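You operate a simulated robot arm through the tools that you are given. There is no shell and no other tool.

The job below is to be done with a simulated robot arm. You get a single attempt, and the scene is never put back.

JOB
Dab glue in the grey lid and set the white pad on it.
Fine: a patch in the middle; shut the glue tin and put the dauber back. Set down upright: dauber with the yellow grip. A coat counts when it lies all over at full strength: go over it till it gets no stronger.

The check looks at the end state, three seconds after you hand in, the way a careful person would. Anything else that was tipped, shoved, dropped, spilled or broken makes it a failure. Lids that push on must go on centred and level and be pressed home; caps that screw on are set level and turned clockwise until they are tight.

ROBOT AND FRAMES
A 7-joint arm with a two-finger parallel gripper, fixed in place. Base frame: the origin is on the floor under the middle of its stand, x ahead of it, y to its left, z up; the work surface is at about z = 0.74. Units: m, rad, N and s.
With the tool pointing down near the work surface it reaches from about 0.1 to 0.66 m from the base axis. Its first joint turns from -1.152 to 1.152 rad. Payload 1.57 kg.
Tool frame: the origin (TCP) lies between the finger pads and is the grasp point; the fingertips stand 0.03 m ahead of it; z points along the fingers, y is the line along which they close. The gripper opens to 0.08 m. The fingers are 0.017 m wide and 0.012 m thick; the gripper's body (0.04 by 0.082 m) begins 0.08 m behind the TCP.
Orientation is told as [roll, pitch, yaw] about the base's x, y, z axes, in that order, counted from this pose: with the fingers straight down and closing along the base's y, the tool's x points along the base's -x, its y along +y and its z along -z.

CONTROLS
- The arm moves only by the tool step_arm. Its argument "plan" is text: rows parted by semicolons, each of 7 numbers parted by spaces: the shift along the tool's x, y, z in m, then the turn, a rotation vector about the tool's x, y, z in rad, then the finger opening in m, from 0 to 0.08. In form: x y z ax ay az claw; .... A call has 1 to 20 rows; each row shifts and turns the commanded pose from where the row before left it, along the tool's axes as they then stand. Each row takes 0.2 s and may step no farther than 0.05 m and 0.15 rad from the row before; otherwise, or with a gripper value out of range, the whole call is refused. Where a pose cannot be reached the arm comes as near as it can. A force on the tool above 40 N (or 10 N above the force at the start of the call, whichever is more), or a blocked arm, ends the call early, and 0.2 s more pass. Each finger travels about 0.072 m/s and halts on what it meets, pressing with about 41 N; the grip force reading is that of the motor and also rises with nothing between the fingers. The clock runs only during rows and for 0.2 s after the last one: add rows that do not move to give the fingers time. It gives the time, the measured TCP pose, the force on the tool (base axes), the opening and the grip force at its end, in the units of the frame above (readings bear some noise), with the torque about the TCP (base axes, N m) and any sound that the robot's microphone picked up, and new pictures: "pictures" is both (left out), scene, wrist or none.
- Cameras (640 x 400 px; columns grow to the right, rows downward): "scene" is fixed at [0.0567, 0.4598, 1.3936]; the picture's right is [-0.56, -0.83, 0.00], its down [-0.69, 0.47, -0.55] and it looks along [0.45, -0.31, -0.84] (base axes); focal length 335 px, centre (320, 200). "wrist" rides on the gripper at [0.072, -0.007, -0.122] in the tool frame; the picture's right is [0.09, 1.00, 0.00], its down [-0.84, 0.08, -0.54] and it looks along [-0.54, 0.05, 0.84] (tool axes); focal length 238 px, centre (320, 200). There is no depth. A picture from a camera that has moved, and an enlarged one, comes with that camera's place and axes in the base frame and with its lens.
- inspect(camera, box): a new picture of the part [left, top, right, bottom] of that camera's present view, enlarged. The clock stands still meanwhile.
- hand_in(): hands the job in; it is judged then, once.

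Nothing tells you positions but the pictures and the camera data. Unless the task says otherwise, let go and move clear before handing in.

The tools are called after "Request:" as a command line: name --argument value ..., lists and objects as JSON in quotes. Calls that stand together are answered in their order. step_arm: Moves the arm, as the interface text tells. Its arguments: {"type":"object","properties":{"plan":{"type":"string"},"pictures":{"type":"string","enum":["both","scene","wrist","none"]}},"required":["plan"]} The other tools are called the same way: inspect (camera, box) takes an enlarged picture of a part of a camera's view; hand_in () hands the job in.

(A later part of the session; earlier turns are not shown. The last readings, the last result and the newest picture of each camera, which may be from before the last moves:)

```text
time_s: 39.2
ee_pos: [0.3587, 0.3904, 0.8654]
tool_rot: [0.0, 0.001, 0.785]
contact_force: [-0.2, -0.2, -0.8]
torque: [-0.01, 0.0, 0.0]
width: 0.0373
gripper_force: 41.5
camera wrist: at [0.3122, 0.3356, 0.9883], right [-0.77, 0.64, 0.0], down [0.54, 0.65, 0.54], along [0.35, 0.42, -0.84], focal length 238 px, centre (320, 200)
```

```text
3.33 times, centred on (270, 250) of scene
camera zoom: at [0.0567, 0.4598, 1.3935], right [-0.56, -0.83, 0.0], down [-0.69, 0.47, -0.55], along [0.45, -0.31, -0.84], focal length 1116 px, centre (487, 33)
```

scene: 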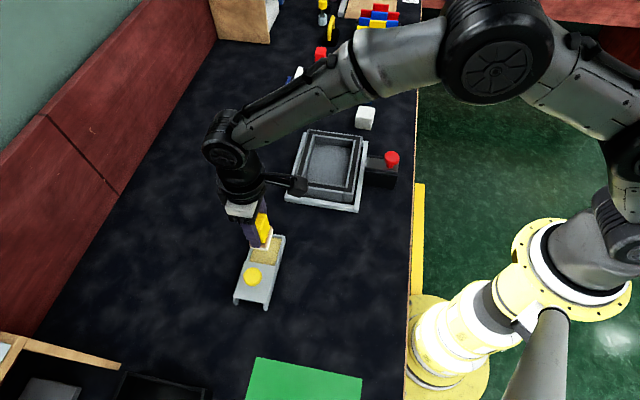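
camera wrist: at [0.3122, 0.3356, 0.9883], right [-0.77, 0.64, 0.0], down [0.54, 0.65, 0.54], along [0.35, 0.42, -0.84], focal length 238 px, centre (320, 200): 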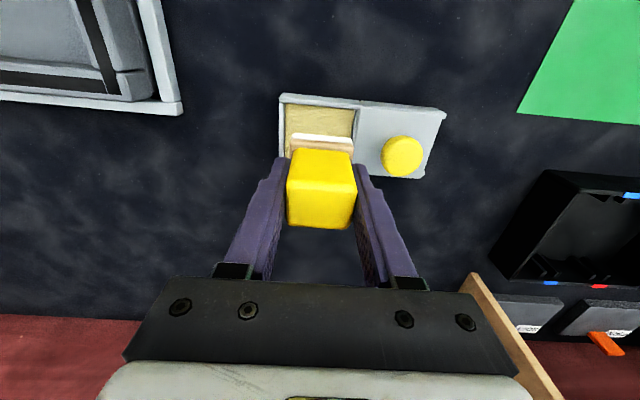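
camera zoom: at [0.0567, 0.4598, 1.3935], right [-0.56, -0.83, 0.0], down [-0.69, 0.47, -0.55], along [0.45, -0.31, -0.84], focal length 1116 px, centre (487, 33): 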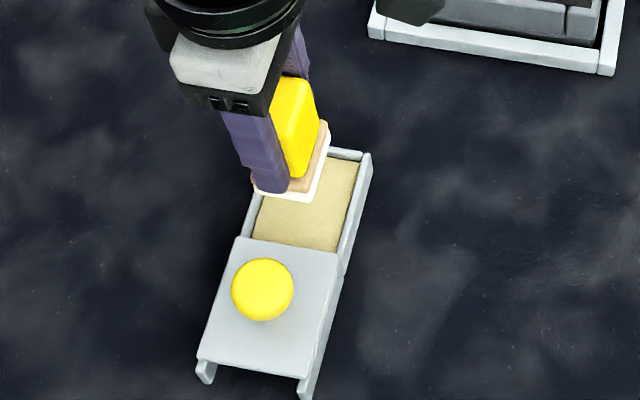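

I can't see the underside, so the lid itself will show whether the pad is loaded. I'll carry the dauber slowly over to the tray centre.

Request:
step_arm --plan "0 0 -0.01 0 0 0 0.0; 0 0 -0.01 0 0 0 0.0; 0.004 -0.01 0 0 0 0 0.0; 0.007 -0.0188 0 0 0 0 0.0; 0.007 -0.0188 0 0 0 0 0.0; 0.007 -0.0188 0 0 0 0 0.0; 0.007 -0.0188 0 0 0 0 0.0; 0.007 -0.0188 0 0 0 0 0.0; 0.007 -0.0188 0 0 0 0 0.0; 0.007 -0.0188 0 0 0 0 0.0; 0.007 -0.0188 0 0 0 0 0.0; 0.007 -0.0188 0 0 0 0 0.0; 0.007 -0.0188 0 0 0 0 0.0; 0.007 -0.0188 0 0 0 0 0.0; 0.007 -0.0188 0 0 0 0 0.0; 0.0031 -0.0091 0 0 0 0 0.0; 0 0 0 0 0 0 0.0" --pictures "both"

Request:
inspect --camera "wrist" --box '[180, 30, 460, 230]'

Request:
inspect --camera "scene" --box '[270, 90, 410, 220]'

```text
time_s: 42.8
ee_pos: [0.4684, 0.1507, 0.8859]
tool_rot: [0.0, 0.001, 0.785]
contact_force: [0.4, 0.2, -0.7]
torque: [0.0, 0.02, -0.01]
width: 0.0375
gripper_force: 40.6
camera wrist: at [0.4215, 0.0976, 1.0086], right [-0.77, 0.64, 0.0], down [0.54, 0.65, 0.54], along [0.35, 0.42, -0.84], focal length 238 px, centre (320, 200)
```

scene: 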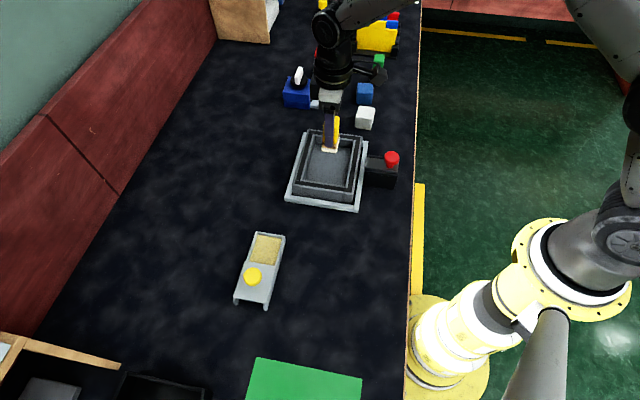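
wrist: 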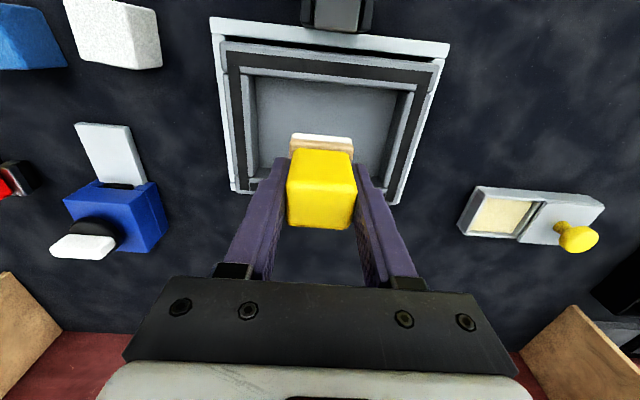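

```text
2.00 times, centred on (320, 130) of wrist
camera zoom: at [0.4215, 0.0976, 1.0086], right [-0.77, 0.64, 0.0], down [0.54, 0.65, 0.54], along [0.35, 0.42, -0.84], focal length 477 px, centre (320, 340)
```

zoom: 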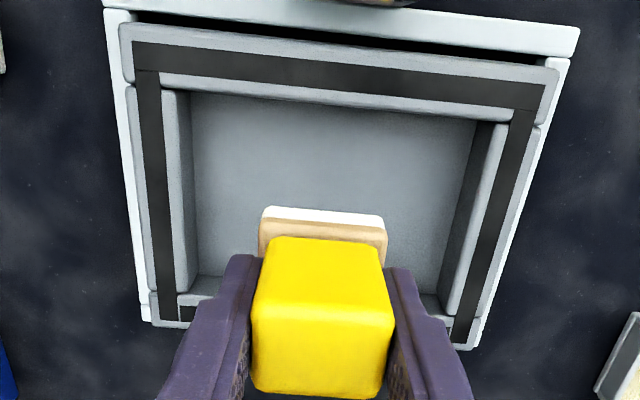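

```text
3.08 times, centred on (340, 155) of scene
camera zoom: at [0.0567, 0.4598, 1.3936], right [-0.56, -0.83, 0.0], down [-0.69, 0.47, -0.55], along [0.45, -0.31, -0.84], focal length 1030 px, centre (258, 338)
```

zoom: 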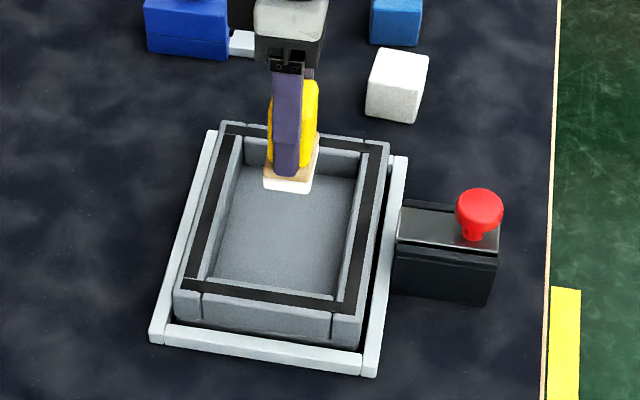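

The tray floor centre works out to about (0.467, 0.157), so I'll nudge over a few millimetres and lower the dauber toward the floor.

Request:
step_arm --plan "-0.002 0.0035 0 0 0 0 0.0; 0 0 0.02 0 0 0 0.0; 0 0 0.02 0 0 0 0.0; 0 0 0.015 0 0 0 0.0; 0 0 0.005 0 0 0 0.0; 0 0 0 0 0 0 0.0" --pictures "both"

Request:
inspect --camera "scene" --box '[270, 90, 410, 220]'

```text
time_s: 44.2
ee_pos: [0.4674, 0.1566, 0.8259]
tool_rot: [0.0, 0.0, 0.783]
contact_force: [0.5, 0.7, -1.1]
torque: [0.03, -0.01, -0.03]
width: 0.0373
gripper_force: 41.0
camera wrist: at [0.4206, 0.1022, 0.9482], right [-0.77, 0.64, 0.0], down [0.54, 0.65, 0.54], along [0.35, 0.42, -0.84], focal length 238 px, centre (320, 200)
```

scene: 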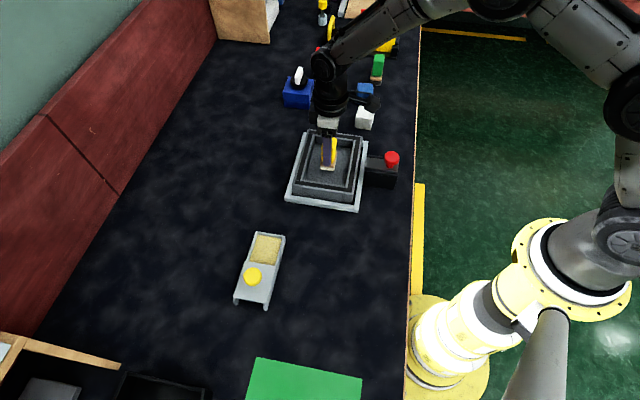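
wrist: 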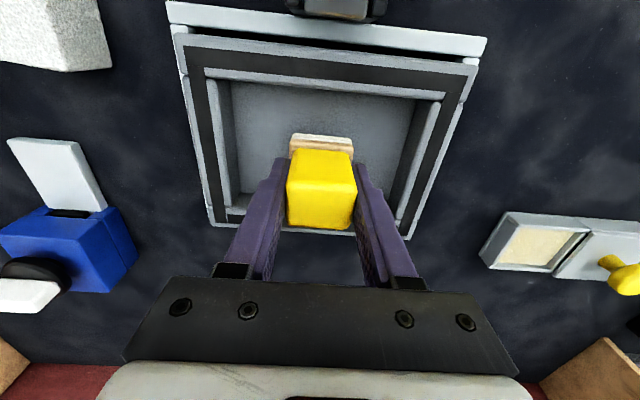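

```text
3.08 times, centred on (340, 155) of scene
camera zoom: at [0.0567, 0.4598, 1.3936], right [-0.56, -0.83, 0.0], down [-0.69, 0.47, -0.55], along [0.45, -0.31, -0.84], focal length 1030 px, centre (258, 338)
```

zoom: 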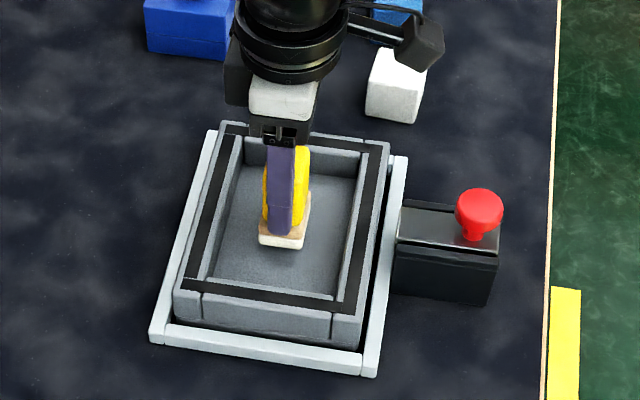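

Request:
step_arm --plan "0 0 0.003 0 0 0 0.0; 0 0 0.003 0 0 0 0.0; 0 0 0.002 0 0 0 0.0" --pictures "none"

Request:
step_arm --plan "0 0 0.002 0 0 0 0.0; 0 0 0.002 0 0 0 0.0" --pictures "none"

```text
time_s: 45.0
ee_pos: [0.4675, 0.1566, 0.8174]
tool_rot: [0.0, -0.001, 0.784]
contact_force: [0.8, 0.5, -1.0]
torque: [0.0, -0.03, -0.01]
width: 0.0373
gripper_force: 40.8
```

```text
time_s: 45.6
ee_pos: [0.4684, 0.1569, 0.8153]
tool_rot: [-0.001, -0.002, 0.785]
contact_force: [-3.1, -0.7, 7.4]
torque: [-0.04, 0.17, 0.03]
width: 0.0373
gripper_force: 41.2
```

The dauber is on the lid floor at about 7 N. I'll press slightly more, hold, then lift to look at the result.

Request:
step_arm --plan "0 0 0.001 0 0 0 0.0; 0 0 0 0 0 0 0.0; 0 0 0 0 0 0 0.0" --pictures "none"

Request:
step_arm --plan "0 0 -0.003 0 0 0 0.0; 0 0 -0.01 0 0 0 0.0; 0 0 -0.02 0 0 0 0.0; 0 0 -0.02 0 0 0 0.0; 0.025 0 -0.015 0 0 0 0.0; 0.035 0 0 0 0 0 0.0; 0 0 0 0 0 0 0.0" --pictures "both"

Request:
inspect --camera "scene" --box '[270, 90, 410, 220]'

Request:
inspect --camera "wrist" --box '[180, 30, 460, 280]'

```text
time_s: 46.4
ee_pos: [0.4683, 0.1562, 0.8142]
tool_rot: [-0.001, -0.004, 0.786]
contact_force: [-7.5, -1.7, 26.4]
torque: [-0.13, 0.55, 0.02]
width: 0.0375
gripper_force: 41.3
```

```text
time_s: 48.0
ee_pos: [0.4238, 0.1142, 0.8801]
tool_rot: [0.0, 0.001, 0.786]
contact_force: [-0.4, -0.5, -0.1]
torque: [-0.01, -0.01, 0.0]
width: 0.0377
gripper_force: 40.3
camera wrist: at [0.3774, 0.0592, 1.0034], right [-0.77, 0.64, 0.0], down [0.54, 0.65, 0.54], along [0.35, 0.42, -0.84], focal length 238 px, centre (320, 200)
```

scene: 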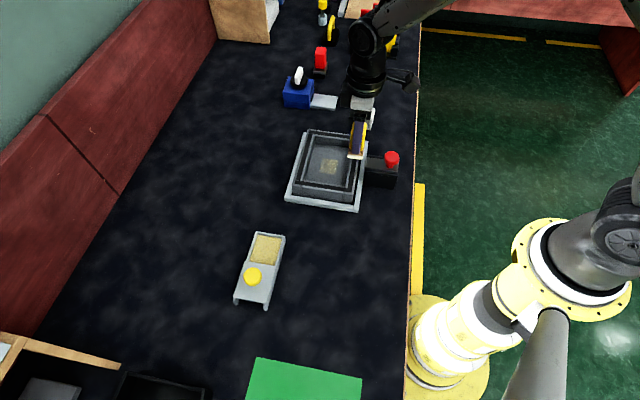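
wrist: 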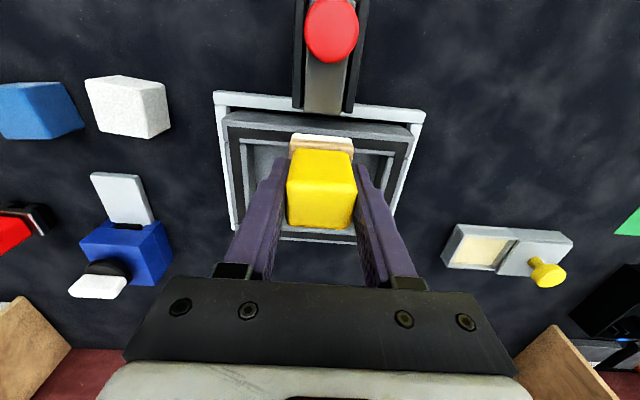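

```text
3.08 times, centred on (340, 155) of scene
camera zoom: at [0.0567, 0.4598, 1.3936], right [-0.56, -0.83, 0.0], down [-0.69, 0.47, -0.55], along [0.45, -0.31, -0.84], focal length 1030 px, centre (258, 338)
```

zoom: 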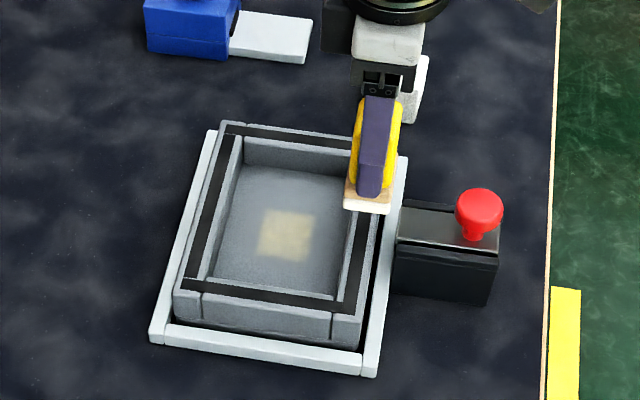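

```text
1.60 times, centred on (320, 155) of wrist
camera zoom: at [0.3774, 0.0592, 1.0034], right [-0.77, 0.64, 0.0], down [0.54, 0.65, 0.54], along [0.35, 0.42, -0.84], focal length 381 px, centre (320, 272)
```

zoom: 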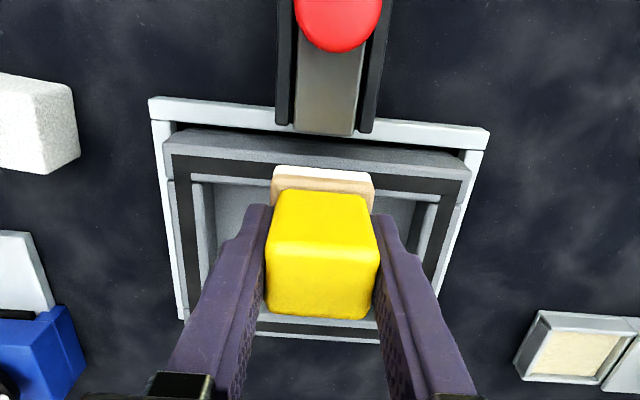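

A faint glue patch now sits in the middle of the lid, so the dauber works and the coat has to be built up. I'll dab again several times at the same place and compare.

Request:
step_arm --plan "-0.035 0 0 0 0 0 0.0; -0.025 0 0.01 0 0 0 0.0; 0 0 0.03 0 0 0 0.0; 0 0 0.02 0 0 0 0.0; 0 0 0.006 0 0 0 0.0; 0 0 0.0012 0 0 0 0.0; 0 0 0 0 0 0 0.0; 0 0 -0.008 0 0 0 0.0; 0 0 0.008 0 0 0 0.0; 0 0 0 0 0 0 0.0; 0 0 -0.008 0 0 0 0.0; 0 0 0.008 0 0 0 0.0; 0 0 0 0 0 0 0.0; 0 0 -0.015 0 0 0 0.0; 0 0 -0.025 0 0 0 0.0; 0 0 -0.03 0 0 0 0.0; 0 0 0 0 0 0 0.0" --pictures "scene"

Request:
inspect --camera "scene" --box '[270, 90, 410, 220]'

```text
time_s: 51.6
ee_pos: [0.4673, 0.1564, 0.8837]
tool_rot: [-0.001, 0.001, 0.785]
contact_force: [-1.1, 0.2, -1.5]
torque: [0.01, 0.04, -0.02]
width: 0.0372
gripper_force: 41.5
```

scene: 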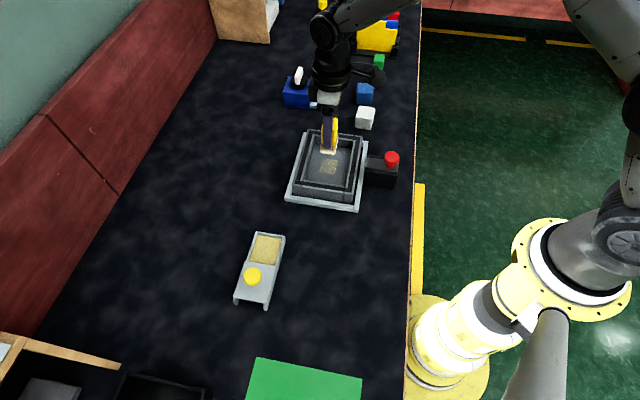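

```text
3.08 times, centred on (340, 155) of scene
camera zoom: at [0.0567, 0.4598, 1.3936], right [-0.56, -0.83, 0.0], down [-0.69, 0.47, -0.55], along [0.45, -0.31, -0.84], focal length 1030 px, centre (258, 338)
```

zoom: 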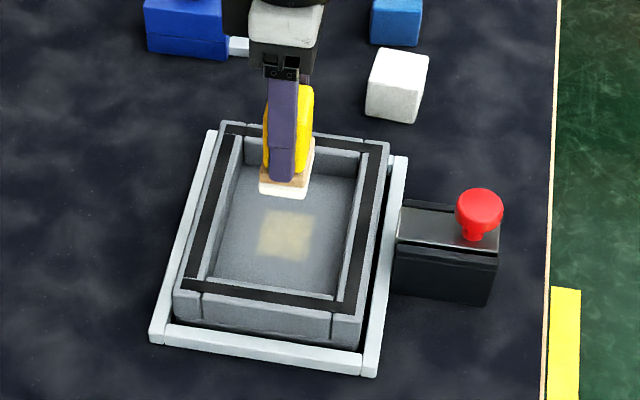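

Request:
inspect --camera "scene" --box '[305, 148, 350, 188]'

```text
10.00 times, centred on (328, 168) of scene
camera zoom: at [0.0567, 0.4598, 1.3936], right [-0.56, -0.83, 0.0], down [-0.69, 0.47, -0.55], along [0.45, -0.31, -0.84], focal length 3349 px, centre (245, 520)
```

zoom: 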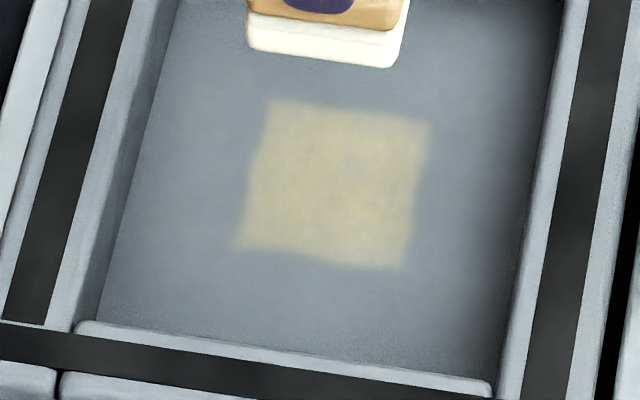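

The coat is building but may not be at full strength yet. I'll reload the dauber with glue and go over the patch again.

Request:
step_arm --plan "-0.003 0.008 0 0 0 0 0.0; -0.00686 0.01855 0 0 0 0 0.0; -0.00686 0.01855 0 0 0 0 0.0; -0.00686 0.01855 0 0 0 0 0.0; -0.00686 0.01855 0 0 0 0 0.0; -0.00686 0.01855 0 0 0 0 0.0; -0.00686 0.01855 0 0 0 0 0.0; -0.00686 0.01855 0 0 0 0 0.0; -0.00686 0.01855 0 0 0 0 0.0; -0.00686 0.01855 0 0 0 0 0.0; -0.00686 0.01855 0 0 0 0 0.0; -0.00686 0.01855 0 0 0 0 0.0; -0.00686 0.01855 0 0 0 0 0.0; -0.0038 0.0105 0 0 0 0 0.0; 0 0 0.02 0 0 0 0.0; 0 0 0.02 0 0 0 0.0; 0 0 0.015 0 0 0 0.0; 0 0 0 0 0 0 0.0" --pictures "both"

Request:
inspect --camera "wrist" --box '[220, 60, 440, 230]'

Request:
inspect --camera "scene" --box '[305, 148, 350, 188]'

```text
time_s: 55.4
ee_pos: [0.3601, 0.3903, 0.8279]
tool_rot: [0.001, -0.001, 0.785]
contact_force: [0.2, 0.5, -0.4]
torque: [-0.01, 0.01, 0.0]
width: 0.0374
gripper_force: 40.7
camera wrist: at [0.3135, 0.3361, 0.9509], right [-0.77, 0.64, 0.0], down [0.54, 0.65, 0.54], along [0.35, 0.42, -0.84], focal length 238 px, centre (320, 200)
```

scene: 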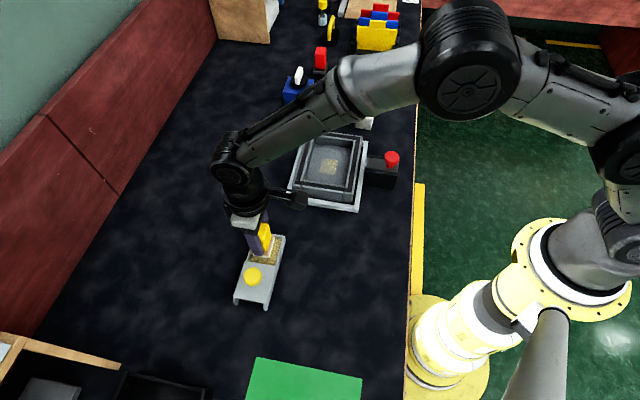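
wrist: 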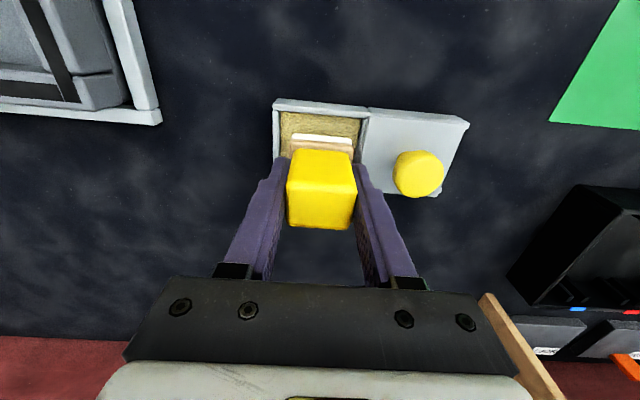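

```text
2.35 times, centred on (330, 145) of wrist
camera zoom: at [0.3135, 0.3361, 0.9509], right [-0.77, 0.64, 0.0], down [0.54, 0.65, 0.54], along [0.35, 0.42, -0.84], focal length 561 px, centre (296, 329)
```

zoom: 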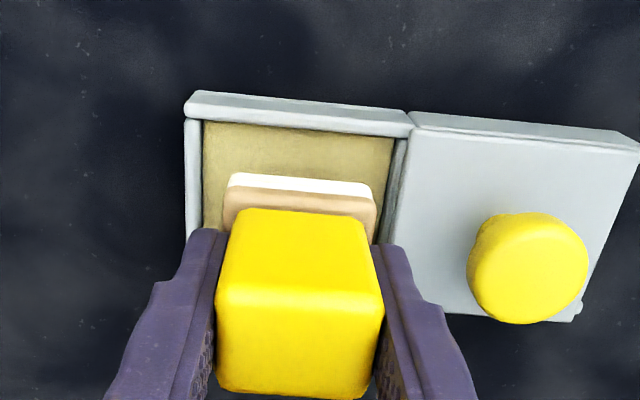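

```text
10.00 times, centred on (328, 168) of scene
camera zoom: at [0.0567, 0.4598, 1.3935], right [-0.56, -0.83, 0.0], down [-0.69, 0.47, -0.55], along [0.45, -0.31, -0.84], focal length 3349 px, centre (245, 520)
```

zoom: 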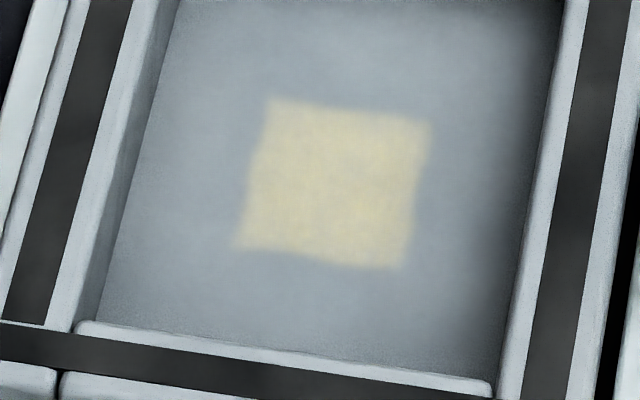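

The patch is now clearly visible in unshadowed light, which gives me a baseline. I'll dip again.

Request:
step_arm --plan "0 0 0.008 0 0 0 0.0; 0 0 0.005 0 0 0 0.0; 0 0 0.003 0 0 0 0.0; 0 0 0.001 0 0 0 0.0; 0 0 0 0 0 0 0.0; 0 0 0 0 0 0 0.0; 0 0 0 0 0 0 0.0" --pictures "none"

Request:
step_arm --plan "0 0 -0.004 0 0 0 0.0; 0 0 -0.01 0 0 0 0.0; 0 0 -0.02 0 0 0 0.0; 0 0 -0.02 0 0 0 0.0; 0 0 -0.02 0 0 0 0.0; 0.003 -0.008 0 0 0 0 0.0; 0.00686 -0.01855 0 0 0 0 0.0; 0.00686 -0.01855 0 0 0 0 0.0; 0.00686 -0.01855 0 0 0 0 0.0; 0.00686 -0.01855 0 0 0 0 0.0; 0.00686 -0.01855 0 0 0 0 0.0; 0.00686 -0.01855 0 0 0 0 0.0; 0.00686 -0.01855 0 0 0 0 0.0; 0.00686 -0.01855 0 0 0 0 0.0; 0.00686 -0.01855 0 0 0 0 0.0; 0.00686 -0.01855 0 0 0 0 0.0; 0.00686 -0.01855 0 0 0 0 0.0; 0.00686 -0.01855 0 0 0 0 0.0; 0.0038 -0.0105 0 0 0 0 0.0; 0 0 0 0 0 0 0.0" --pictures "scene"

Request:
inspect --camera "scene" --box '[270, 90, 410, 220]'

```text
time_s: 57.0
ee_pos: [0.3605, 0.3902, 0.8122]
tool_rot: [0.001, -0.002, 0.785]
contact_force: [-3.3, -1.8, 11.3]
torque: [-0.12, 0.12, 0.02]
width: 0.0375
gripper_force: 40.6
```

```text
time_s: 61.2
ee_pos: [0.4672, 0.1559, 0.8855]
tool_rot: [-0.001, 0.0, 0.786]
contact_force: [-0.5, 0.1, -1.0]
torque: [0.02, -0.03, 0.04]
width: 0.0374
gripper_force: 41.2
```

scene: 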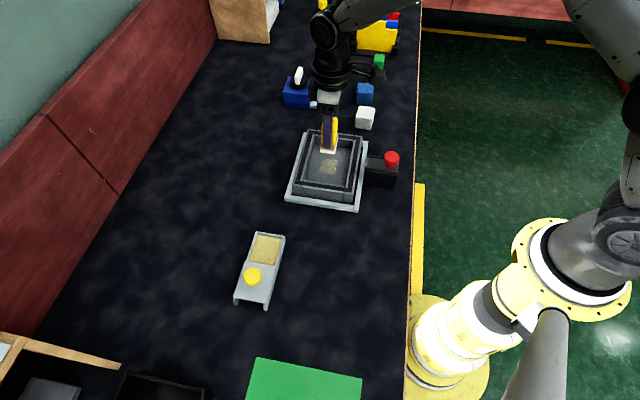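

```text
3.08 times, centred on (340, 155) of scene
camera zoom: at [0.0567, 0.4598, 1.3936], right [-0.56, -0.83, 0.0], down [-0.69, 0.47, -0.55], along [0.45, -0.31, -0.84], focal length 1030 px, centre (258, 338)
```

zoom: 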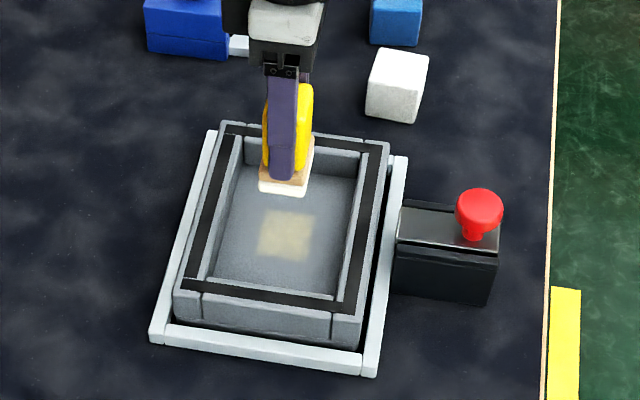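

Now I'll dab in the centre and at ±6 mm across the short side, then return to centre, so the patch lies evenly and covers the pad's footprint.

Request:
step_arm --plan "0 0 0.025 0 0 0 0.0; 0 0 0.025 0 0 0 0.0; 0 0 0.015 0 0 0 0.0; 0 0 0.007 0 0 0 0.0; 0 0 0 0 0 0 0.0; 0.006 0 -0.008 0 0 0 0.0; 0 0 0.008 0 0 0 0.0; 0 0 0 0 0 0 0.0; -0.006 0 -0.008 0 0 0 0.0; 0 0 0.008 0 0 0 0.0; 0 0 0 0 0 0 0.0; -0.006 0 -0.008 0 0 0 0.0; 0 0 0.008 0 0 0 0.0; 0 0 0 0 0 0 0.0; 0.006 0 -0.008 0 0 0 0.0; 0 0 0.008 0 0 0 0.0; 0 0 0 0 0 0 0.0; 0 0 -0.02 0 0 0 0.0; 0 0 -0.03 0 0 0 0.0; 0 0 -0.022 0 0 0 0.0" --pictures "scene"

Request:
inspect --camera "scene" --box '[305, 148, 350, 188]'

Request:
inspect --camera "scene" --box '[270, 90, 410, 220]'

```text
time_s: 65.4
ee_pos: [0.4672, 0.1568, 0.8855]
tool_rot: [0.002, 0.001, 0.786]
contact_force: [0.9, -0.4, -1.3]
torque: [0.02, 0.01, -0.01]
width: 0.0376
gripper_force: 40.8
```

scene: 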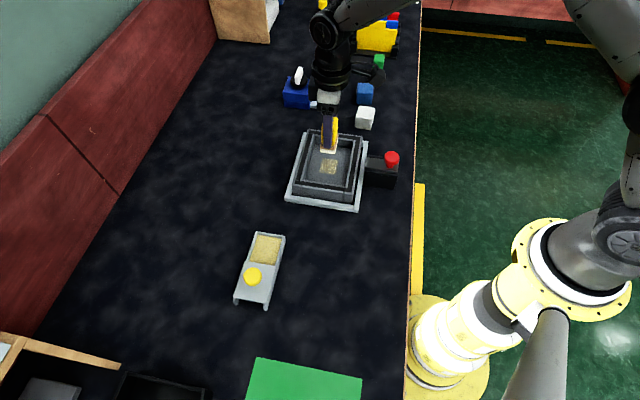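

```text
10.00 times, centred on (328, 168) of scene
camera zoom: at [0.0567, 0.4598, 1.3936], right [-0.56, -0.83, 0.0], down [-0.69, 0.47, -0.55], along [0.45, -0.31, -0.84], focal length 3349 px, centre (245, 520)
```

zoom: 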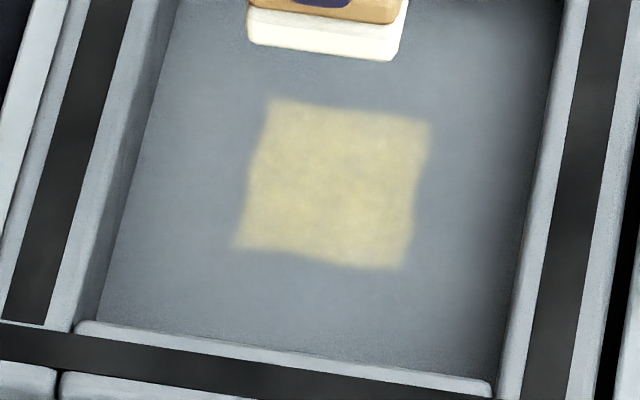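

```text
3.08 times, centred on (340, 155) of scene
camera zoom: at [0.0567, 0.4598, 1.3936], right [-0.56, -0.83, 0.0], down [-0.69, 0.47, -0.55], along [0.45, -0.31, -0.84], focal length 1030 px, centre (258, 338)
```

zoom: 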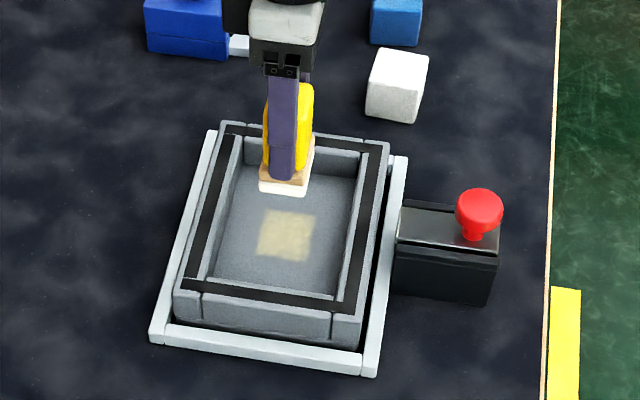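

The patch outline stays the same but it looks a bit stronger. I'll dab more from this load and compare under the same lighting.

Request:
step_arm --plan "0 0 0.025 0 0 0 0.0; 0 0 0.025 0 0 0 0.0; 0 0 0.015 0 0 0 0.0; 0 0 0.007 0 0 0 0.0; 0 0 0 0 0 0 0.0; 0.004 0 -0.008 0 0 0 0.0; 0 0 0.008 0 0 0 0.0; 0 0 0 0 0 0 0.0; -0.004 0.004 -0.008 0 0 0 0.0; 0 0 0.008 0 0 0 0.0; 0 0 0 0 0 0 0.0; -0.004 -0.004 -0.008 0 0 0 0.0; 0 0 0.008 0 0 0 0.0; 0 0 0 0 0 0 0.0; 0.004 -0.004 -0.008 0 0 0 0.0; 0 0 0.008 0 0 0 0.0; 0 0 0 0 0 0 0.0; 0 0.004 -0.02 0 0 0 0.0; 0 0 -0.03 0 0 0 0.0; 0 0 -0.022 0 0 0 0.0" --pictures "none"

Request:
inspect --camera "scene" --box '[305, 148, 350, 188]'

Request:
inspect --camera "scene" --box '[270, 90, 410, 220]'

```text
time_s: 69.6
ee_pos: [0.4682, 0.1563, 0.8858]
tool_rot: [-0.001, -0.001, 0.785]
contact_force: [0.1, 0.1, -1.0]
torque: [0.0, 0.0, 0.02]
width: 0.0372
gripper_force: 41.4
```

```text
10.00 times, centred on (328, 168) of scene
camera zoom: at [0.0567, 0.4598, 1.3936], right [-0.56, -0.83, 0.0], down [-0.69, 0.47, -0.55], along [0.45, -0.31, -0.84], focal length 3349 px, centre (245, 520)
```

zoom: 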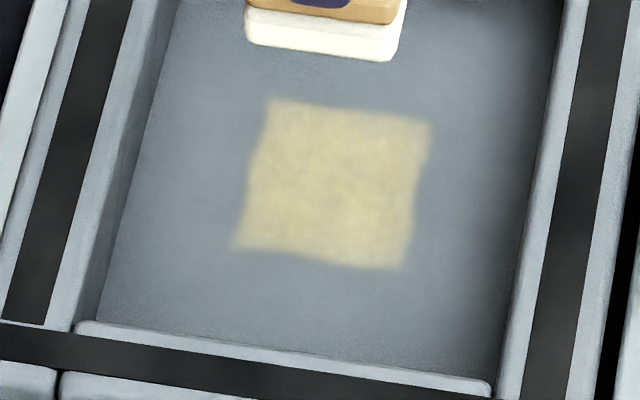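

```text
3.08 times, centred on (340, 155) of scene
camera zoom: at [0.0567, 0.4598, 1.3936], right [-0.56, -0.83, 0.0], down [-0.69, 0.47, -0.55], along [0.45, -0.31, -0.84], focal length 1030 px, centre (258, 338)
```

zoom: 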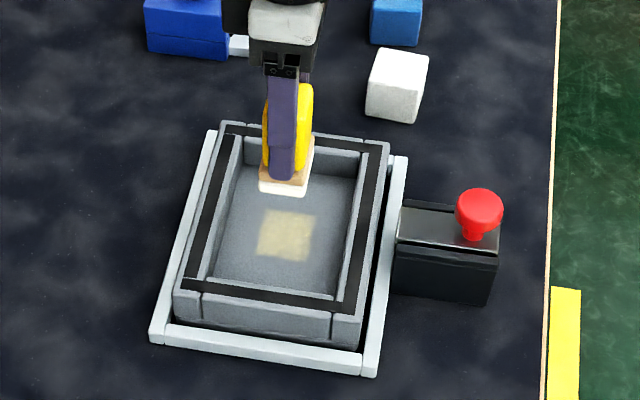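

It looks little changed. I'll go for another load and compare the patch from the tin position, where the lighting matches the baseline.

Request:
step_arm --plan "-0.003 0.008 0 0 0 0 0.0; -0.00686 0.01855 0 0 0 0 0.0; -0.00686 0.01855 0 0 0 0 0.0; -0.00686 0.01855 0 0 0 0 0.0; -0.00686 0.01855 0 0 0 0 0.0; -0.00686 0.01855 0 0 0 0 0.0; -0.00686 0.01855 0 0 0 0 0.0; -0.00686 0.01855 0 0 0 0 0.0; -0.00686 0.01855 0 0 0 0 0.0; -0.00686 0.01855 0 0 0 0 0.0; -0.00686 0.01855 0 0 0 0 0.0; -0.00686 0.01855 0 0 0 0 0.0; -0.00686 0.01855 0 0 0 0 0.0; -0.0038 0.0105 0 0 0 0 0.0; 0 0 0.02 0 0 0 0.0; 0 0 0.02 0 0 0 0.0; 0 0 0.017 0 0 0 0.0; 0 0 0 0 0 0 0.0" --pictures "none"

Request:
inspect --camera "scene" --box '[305, 148, 350, 188]'

Request:
inspect --camera "wrist" --box '[220, 60, 440, 230]'

```text
time_s: 73.4
ee_pos: [0.3606, 0.3912, 0.8279]
tool_rot: [-0.001, 0.0, 0.787]
contact_force: [0.3, -0.8, -0.9]
torque: [0.03, 0.01, -0.01]
width: 0.0374
gripper_force: 40.9
```

```text
10.00 times, centred on (328, 168) of scene
camera zoom: at [0.0567, 0.4598, 1.3935], right [-0.56, -0.83, 0.0], down [-0.69, 0.47, -0.55], along [0.45, -0.31, -0.84], focal length 3349 px, centre (245, 520)
```

zoom: 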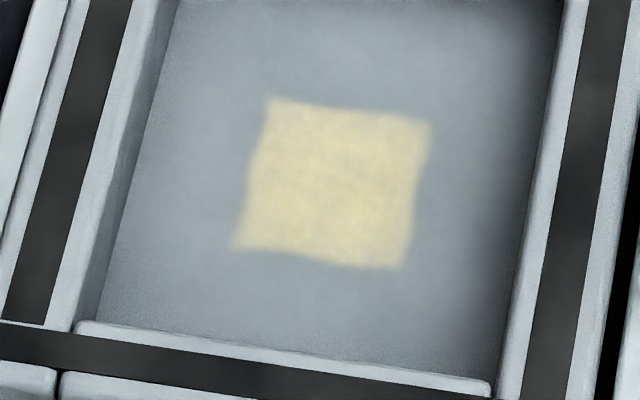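

```text
2.35 times, centred on (330, 145) of wrist
camera zoom: at [0.3133, 0.3361, 0.9502], right [-0.77, 0.64, 0.0], down [0.54, 0.65, 0.54], along [0.35, 0.42, -0.84], focal length 561 px, centre (296, 329)
```

zoom: 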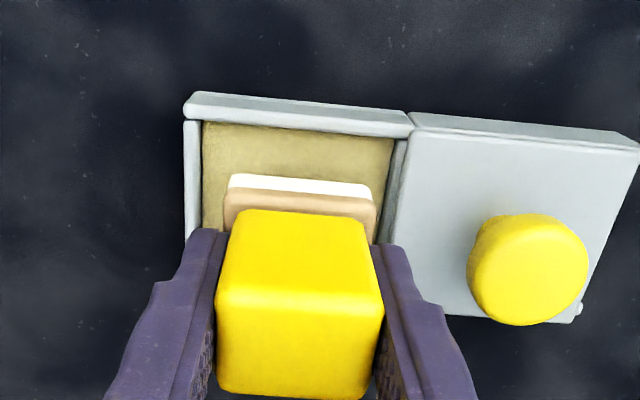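

The patch is a little stronger than the baseline, so I'll do another load and round of dabs.

Request:
step_arm --plan "0 0 0.008 0 0 0 0.0; 0 0 0.005 0 0 0 0.0; 0 0 0.003 0 0 0 0.0; 0 0 0.001 0 0 0 0.0; 0 0 0 0 0 0 0.0; 0 0 0 0 0 0 0.0; 0 0 0 0 0 0 0.0" --pictures "none"

Request:
step_arm --plan "0 0 -0.004 0 0 0 0.0; 0 0 -0.01 0 0 0 0.0; 0 0 -0.02 0 0 0 0.0; 0 0 -0.02 0 0 0 0.0; 0 0 -0.02 0 0 0 0.0; 0.003 -0.008 0 0 0 0 0.0; 0.00686 -0.01855 0 0 0 0 0.0; 0.00686 -0.01855 0 0 0 0 0.0; 0.00686 -0.01855 0 0 0 0 0.0; 0.00686 -0.01855 0 0 0 0 0.0; 0.00686 -0.01855 0 0 0 0 0.0; 0.00686 -0.01855 0 0 0 0 0.0; 0.00686 -0.01855 0 0 0 0 0.0; 0.00686 -0.01855 0 0 0 0 0.0; 0.00686 -0.01855 0 0 0 0 0.0; 0.00686 -0.01855 0 0 0 0 0.0; 0.00686 -0.01855 0 0 0 0 0.0; 0.00686 -0.01855 0 0 0 0 0.0; 0.0038 -0.0105 0 0 0 0 0.0; 0 0 0 0 0 0 0.0" --pictures "scene"

```text
time_s: 75.0
ee_pos: [0.3603, 0.3913, 0.8131]
tool_rot: [-0.001, -0.001, 0.785]
contact_force: [-3.7, -1.8, 15.2]
torque: [-0.17, 0.18, 0.01]
width: 0.0374
gripper_force: 40.5
```

```text
time_s: 79.2
ee_pos: [0.4681, 0.1578, 0.8845]
tool_rot: [0.002, -0.001, 0.786]
contact_force: [0.9, -0.7, -0.7]
torque: [0.03, -0.02, 0.03]
width: 0.0374
gripper_force: 40.9
```

scene: 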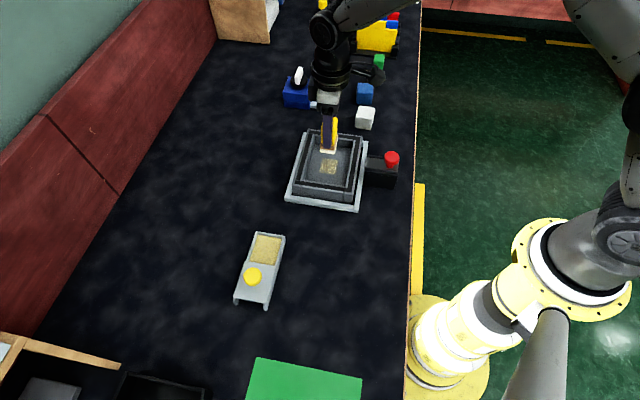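

Request:
step_arm --plan "0 0 0.025 0 0 0 0.0; 0 0 0.025 0 0 0 0.0; 0 0 0.015 0 0 0 0.0; 0 0 0.007 0 0 0 0.0; 0 0 0 0 0 0 0.0; 0.006 0.003 -0.008 0 0 0 0.0; 0 0 0.008 0 0 0 0.0; 0 0 0 0 0 0 0.0; -0.012 0 -0.008 0 0 0 0.0; 0 0 0.008 0 0 0 0.0; 0 0 0 0 0 0 0.0; 0 -0.006 -0.008 0 0 0 0.0; 0 0 0.008 0 0 0 0.0; 0 0 0 0 0 0 0.0; 0.012 0 -0.008 0 0 0 0.0; 0 0 0.008 0 0 0 0.0; 0 0 0 0 0 0 0.0; -0.006 0.003 -0.02 0 0 0 0.0; 0 0 -0.03 0 0 0 0.0; 0 0 -0.022 0 0 0 0.0" --pictures "none"

Request:
inspect --camera "scene" --box '[305, 148, 350, 188]'

Request:
step_arm --plan "0 0 0.025 0 0 0 0.0; 0 0 0.025 0 0 0 0.0; 0 0 0.015 0 0 0 0.0; 0 0 0.007 0 0 0 0.0; 0 0 0 0 0 0 0.0; 0 0 -0.008 0 0 0 0.0; 0 0 0.008 0 0 0 0.0; 0 0 0 0 0 0 0.0; 0 0 -0.008 0 0 0 0.0; 0 0 0.008 0 0 0 0.0; 0 0 0 0 0 0 0.0; 0 0 -0.008 0 0 0 0.0; 0 0 0.008 0 0 0 0.0; 0 0 0 0 0 0 0.0; 0 0 -0.008 0 0 0 0.0; 0 0 0.008 0 0 0 0.0; 0 0 0 0 0 0 0.0; 0 0 -0.02 0 0 0 0.0; 0 0 -0.03 0 0 0 0.0; 0 0 -0.022 0 0 0 0.0" --pictures "none"

Request:
inspect --camera "scene" --box '[305, 148, 350, 188]'

```text
time_s: 83.4
ee_pos: [0.4675, 0.1565, 0.8848]
tool_rot: [0.0, 0.001, 0.787]
contact_force: [0.2, 0.2, -0.6]
torque: [0.01, 0.05, 0.0]
width: 0.0374
gripper_force: 40.6
```

```text
10.00 times, centred on (328, 168) of scene
camera zoom: at [0.0567, 0.4598, 1.3936], right [-0.56, -0.83, 0.0], down [-0.69, 0.47, -0.55], along [0.45, -0.31, -0.84], focal length 3349 px, centre (245, 520)
```

zoom: 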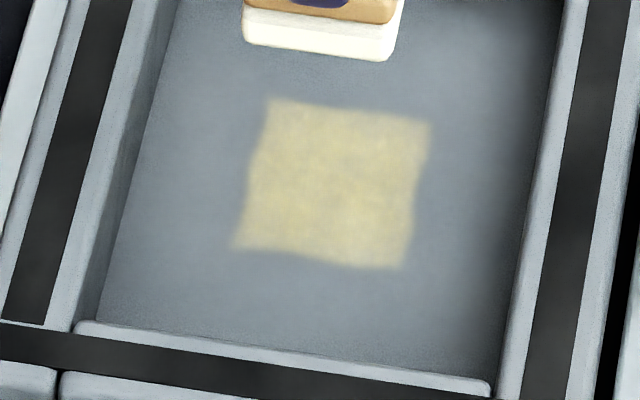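

```text
time_s: 87.6
ee_pos: [0.4673, 0.1567, 0.8851]
tool_rot: [0.0, 0.0, 0.784]
contact_force: [-1.1, -0.5, -0.5]
torque: [-0.04, -0.02, -0.02]
width: 0.0374
gripper_force: 41.1
```

```text
10.00 times, centred on (328, 168) of scene
camera zoom: at [0.0567, 0.4598, 1.3936], right [-0.56, -0.83, 0.0], down [-0.69, 0.47, -0.55], along [0.45, -0.31, -0.84], focal length 3349 px, centre (245, 520)
```

zoom: 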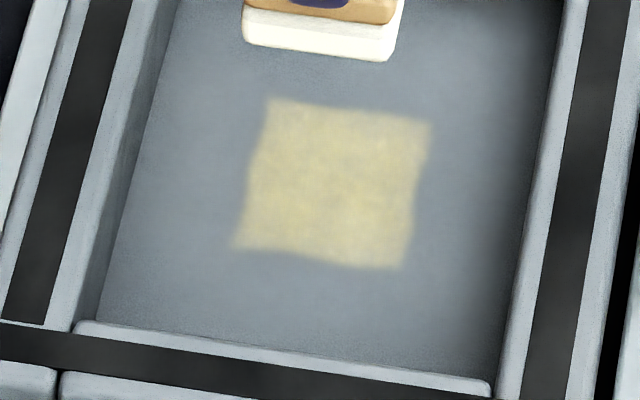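

The coat looks unchanged between the last two rounds. To be sure, I'll compare it in unshadowed light from the tin position and take one more load.

Request:
step_arm --plan "-0.003 0.008 0 0 0 0 0.0; -0.00686 0.01855 0 0 0 0 0.0; -0.00686 0.01855 0 0 0 0 0.0; -0.00686 0.01855 0 0 0 0 0.0; -0.00686 0.01855 0 0 0 0 0.0; -0.00686 0.01855 0 0 0 0 0.0; -0.00686 0.01855 0 0 0 0 0.0; -0.00686 0.01855 0 0 0 0 0.0; -0.00686 0.01855 0 0 0 0 0.0; -0.00686 0.01855 0 0 0 0 0.0; -0.00686 0.01855 0 0 0 0 0.0; -0.00686 0.01855 0 0 0 0 0.0; -0.00686 0.01855 0 0 0 0 0.0; -0.0038 0.0105 0 0 0 0 0.0; 0 0 0.02 0 0 0 0.0; 0 0 0.02 0 0 0 0.0; 0 0 0.017 0 0 0 0.0; 0 0 0 0 0 0 0.0" --pictures "none"

Request:
inspect --camera "scene" --box '[305, 148, 350, 188]'

Request:
inspect --camera "scene" --box '[230, 140, 360, 300]'

```text
time_s: 91.4
ee_pos: [0.359, 0.3897, 0.8274]
tool_rot: [0.0, -0.001, 0.785]
contact_force: [0.0, 0.5, -1.5]
torque: [-0.01, 0.0, -0.03]
width: 0.0373
gripper_force: 40.7
```

```text
10.00 times, centred on (328, 168) of scene
camera zoom: at [0.0567, 0.4598, 1.3935], right [-0.56, -0.83, 0.0], down [-0.69, 0.47, -0.55], along [0.45, -0.31, -0.84], focal length 3349 px, centre (245, 520)
```

zoom: 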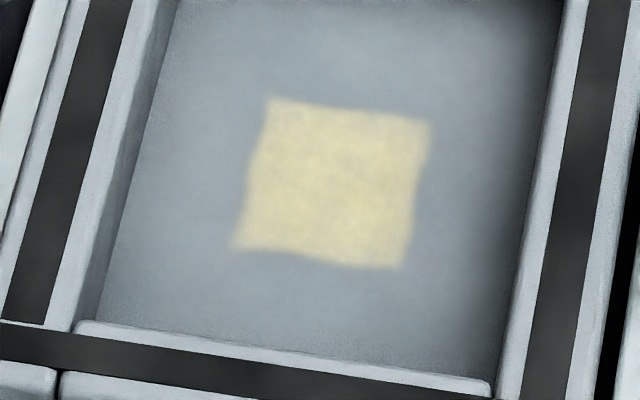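

```text
2.50 times, centred on (295, 220) of scene
camera zoom: at [0.0567, 0.4598, 1.3935], right [-0.56, -0.83, 0.0], down [-0.69, 0.47, -0.55], along [0.45, -0.31, -0.84], focal length 837 px, centre (382, 150)
```

zoom: 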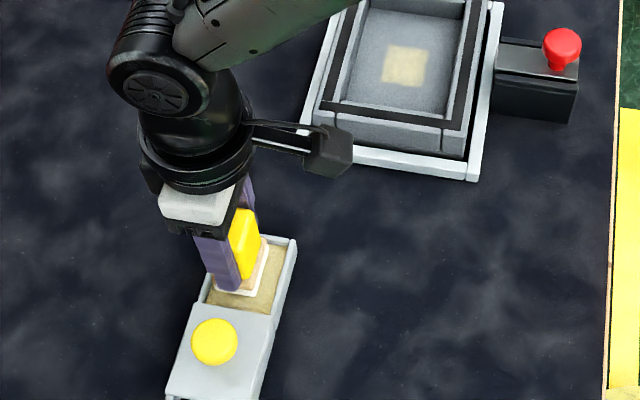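

It's nearly the same as the last unshadowed view. I'll do one more load and round to make sure it has stopped getting stronger.

Request:
step_arm --plan "0 0 0.008 0 0 0 0.0; 0 0 0.005 0 0 0 0.0; 0 0 0.003 0 0 0 0.0; 0 0 0.001 0 0 0 0.0; 0 0 0 0 0 0 0.0; 0 0 0 0 0 0 0.0; 0 0 0 0 0 0 0.0" --pictures "none"

Request:
step_arm --plan "0 0 -0.004 0 0 0 0.0; 0 0 -0.01 0 0 0 0.0; 0 0 -0.02 0 0 0 0.0; 0 0 -0.02 0 0 0 0.0; 0 0 -0.02 0 0 0 0.0; 0.003 -0.008 0 0 0 0 0.0; 0.00686 -0.01855 0 0 0 0 0.0; 0.00686 -0.01855 0 0 0 0 0.0; 0.00686 -0.01855 0 0 0 0 0.0; 0.00686 -0.01855 0 0 0 0 0.0; 0.00686 -0.01855 0 0 0 0 0.0; 0.00686 -0.01855 0 0 0 0 0.0; 0.00686 -0.01855 0 0 0 0 0.0; 0.00686 -0.01855 0 0 0 0 0.0; 0.00686 -0.01855 0 0 0 0 0.0; 0.00686 -0.01855 0 0 0 0 0.0; 0.00686 -0.01855 0 0 0 0 0.0; 0.00686 -0.01855 0 0 0 0 0.0; 0.0038 -0.0105 0 0 0 0 0.0; 0 0 0 0 0 0 0.0" --pictures "none"

Request:
step_arm --plan "0 0 0.025 0 0 0 0.0; 0 0 0.025 0 0 0 0.0; 0 0 0.015 0 0 0 0.0; 0 0 0.007 0 0 0 0.0; 0 0 0 0 0 0 0.0; 0.006 0.004 -0.008 0 0 0 0.0; 0 0 0.008 0 0 0 0.0; 0 0 0 0 0 0 0.0; -0.012 0 -0.008 0 0 0 0.0; 0 0 0.008 0 0 0 0.0; 0 0 0 0 0 0 0.0; 0 -0.008 -0.008 0 0 0 0.0; 0 0 0.008 0 0 0 0.0; 0 0 0 0 0 0 0.0; 0.012 0 -0.008 0 0 0 0.0; 0 0 0.008 0 0 0 0.0; 0 0 0 0 0 0 0.0; -0.006 0.004 -0.02 0 0 0 0.0; 0 0 -0.03 0 0 0 0.0; 0 0 -0.022 0 0 0 0.0" --pictures "scene"

Request:
inspect --camera "scene" --box '[305, 148, 350, 188]'

```text
time_s: 93.0
ee_pos: [0.3593, 0.3912, 0.8121]
tool_rot: [0.0, -0.002, 0.786]
contact_force: [-2.5, -1.1, 10.3]
torque: [-0.07, 0.08, 0.0]
width: 0.0374
gripper_force: 41.4
```

```text
time_s: 97.2
ee_pos: [0.4678, 0.1563, 0.8845]
tool_rot: [0.001, 0.002, 0.784]
contact_force: [-0.2, -0.2, -1.2]
torque: [-0.03, 0.0, 0.0]
width: 0.0374
gripper_force: 41.0
```

```text
time_s: 101.4
ee_pos: [0.4671, 0.1564, 0.8843]
tool_rot: [-0.001, 0.0, 0.785]
contact_force: [0.0, 0.3, -1.6]
torque: [-0.02, 0.01, -0.03]
width: 0.0376
gripper_force: 41.6
```

scene: 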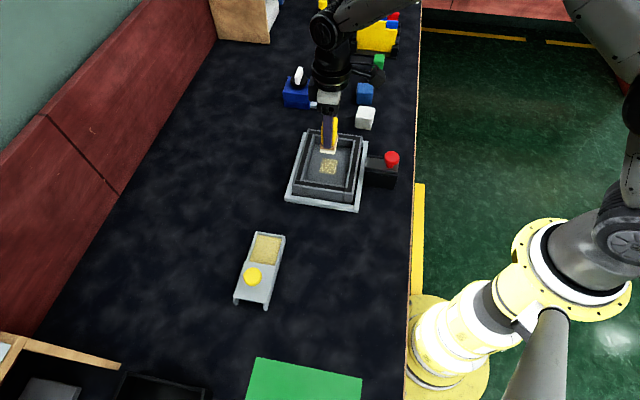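

```text
10.00 times, centred on (328, 168) of scene
camera zoom: at [0.0567, 0.4598, 1.3936], right [-0.56, -0.83, 0.0], down [-0.69, 0.47, -0.55], along [0.45, -0.31, -0.84], focal length 3349 px, centre (245, 520)
```

zoom: 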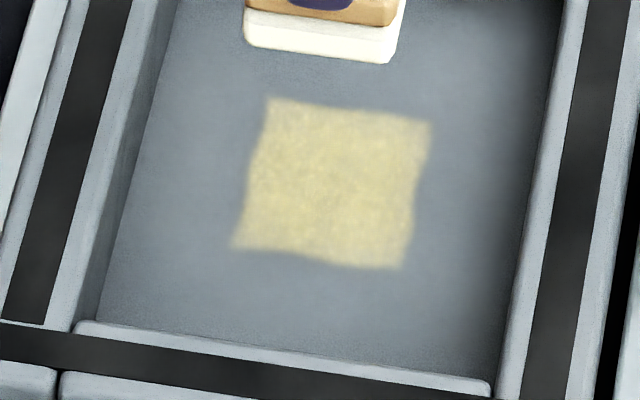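

It may still be gaining slightly, so I'll do another load and round and compare again.

Request:
step_arm --plan "0 0 0.025 0 0 0 0.0; 0 0 0.025 0 0 0 0.0; 0 0 0.015 0 0 0 0.0; 0 0 0.007 0 0 0 0.0; 0 0 0 0 0 0 0.0; 0.004 0.003 -0.008 0 0 0 0.0; 0 0 0.008 0 0 0 0.0; 0 0 0 0 0 0 0.0; -0.008 0 -0.008 0 0 0 0.0; 0 0 0.008 0 0 0 0.0; 0 0 0 0 0 0 0.0; 0 -0.006 -0.008 0 0 0 0.0; 0 0 0.008 0 0 0 0.0; 0 0 0 0 0 0 0.0; 0.008 0 -0.008 0 0 0 0.0; 0 0 0.008 0 0 0 0.0; 0 0 0 0 0 0 0.0; -0.004 0.003 -0.02 0 0 0 0.0; 0 0 -0.03 0 0 0 0.0; 0 0 -0.022 0 0 0 0.0" --pictures "none"

Request:
inspect --camera "scene" --box '[305, 148, 350, 188]'

Request:
step_arm --plan "-0.003 0.008 0 0 0 0 0.0; -0.00686 0.01855 0 0 0 0 0.0; -0.00686 0.01855 0 0 0 0 0.0; -0.00686 0.01855 0 0 0 0 0.0; -0.00686 0.01855 0 0 0 0 0.0; -0.00686 0.01855 0 0 0 0 0.0; -0.00686 0.01855 0 0 0 0 0.0; -0.00686 0.01855 0 0 0 0 0.0; -0.00686 0.01855 0 0 0 0 0.0; -0.00686 0.01855 0 0 0 0 0.0; -0.00686 0.01855 0 0 0 0 0.0; -0.00686 0.01855 0 0 0 0 0.0; -0.00686 0.01855 0 0 0 0 0.0; -0.0038 0.0105 0 0 0 0 0.0; 0 0 0.02 0 0 0 0.0; 0 0 0.02 0 0 0 0.0; 0 0 0.017 0 0 0 0.0; 0 0 0 0 0 0 0.0" --pictures "none"

Request:
inspect --camera "scene" --box '[305, 148, 350, 188]'

```text
time_s: 105.6
ee_pos: [0.4675, 0.1571, 0.8865]
tool_rot: [0.002, 0.001, 0.786]
contact_force: [-0.4, 0.4, -0.2]
torque: [0.03, 0.0, 0.02]
width: 0.0373
gripper_force: 40.8
```

```text
10.00 times, centred on (328, 168) of scene
camera zoom: at [0.0567, 0.4598, 1.3936], right [-0.56, -0.83, 0.0], down [-0.69, 0.47, -0.55], along [0.45, -0.31, -0.84], focal length 3349 px, centre (245, 520)
```

zoom: 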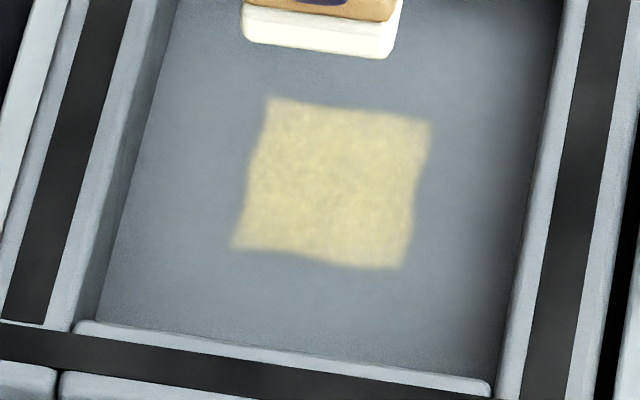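

```text
time_s: 109.4
ee_pos: [0.36, 0.391, 0.8269]
tool_rot: [0.001, 0.001, 0.787]
contact_force: [0.3, -0.6, -0.6]
torque: [0.0, -0.01, -0.05]
width: 0.0376
gripper_force: 41.1
```

```text
10.00 times, centred on (328, 168) of scene
camera zoom: at [0.0567, 0.4598, 1.3935], right [-0.56, -0.83, 0.0], down [-0.69, 0.47, -0.55], along [0.45, -0.31, -0.84], focal length 3349 px, centre (245, 520)
```

zoom: 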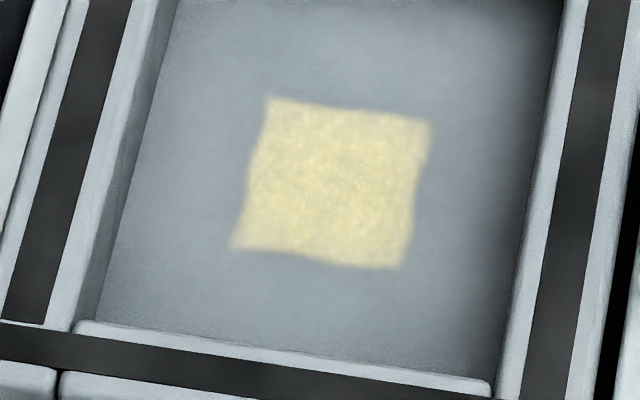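

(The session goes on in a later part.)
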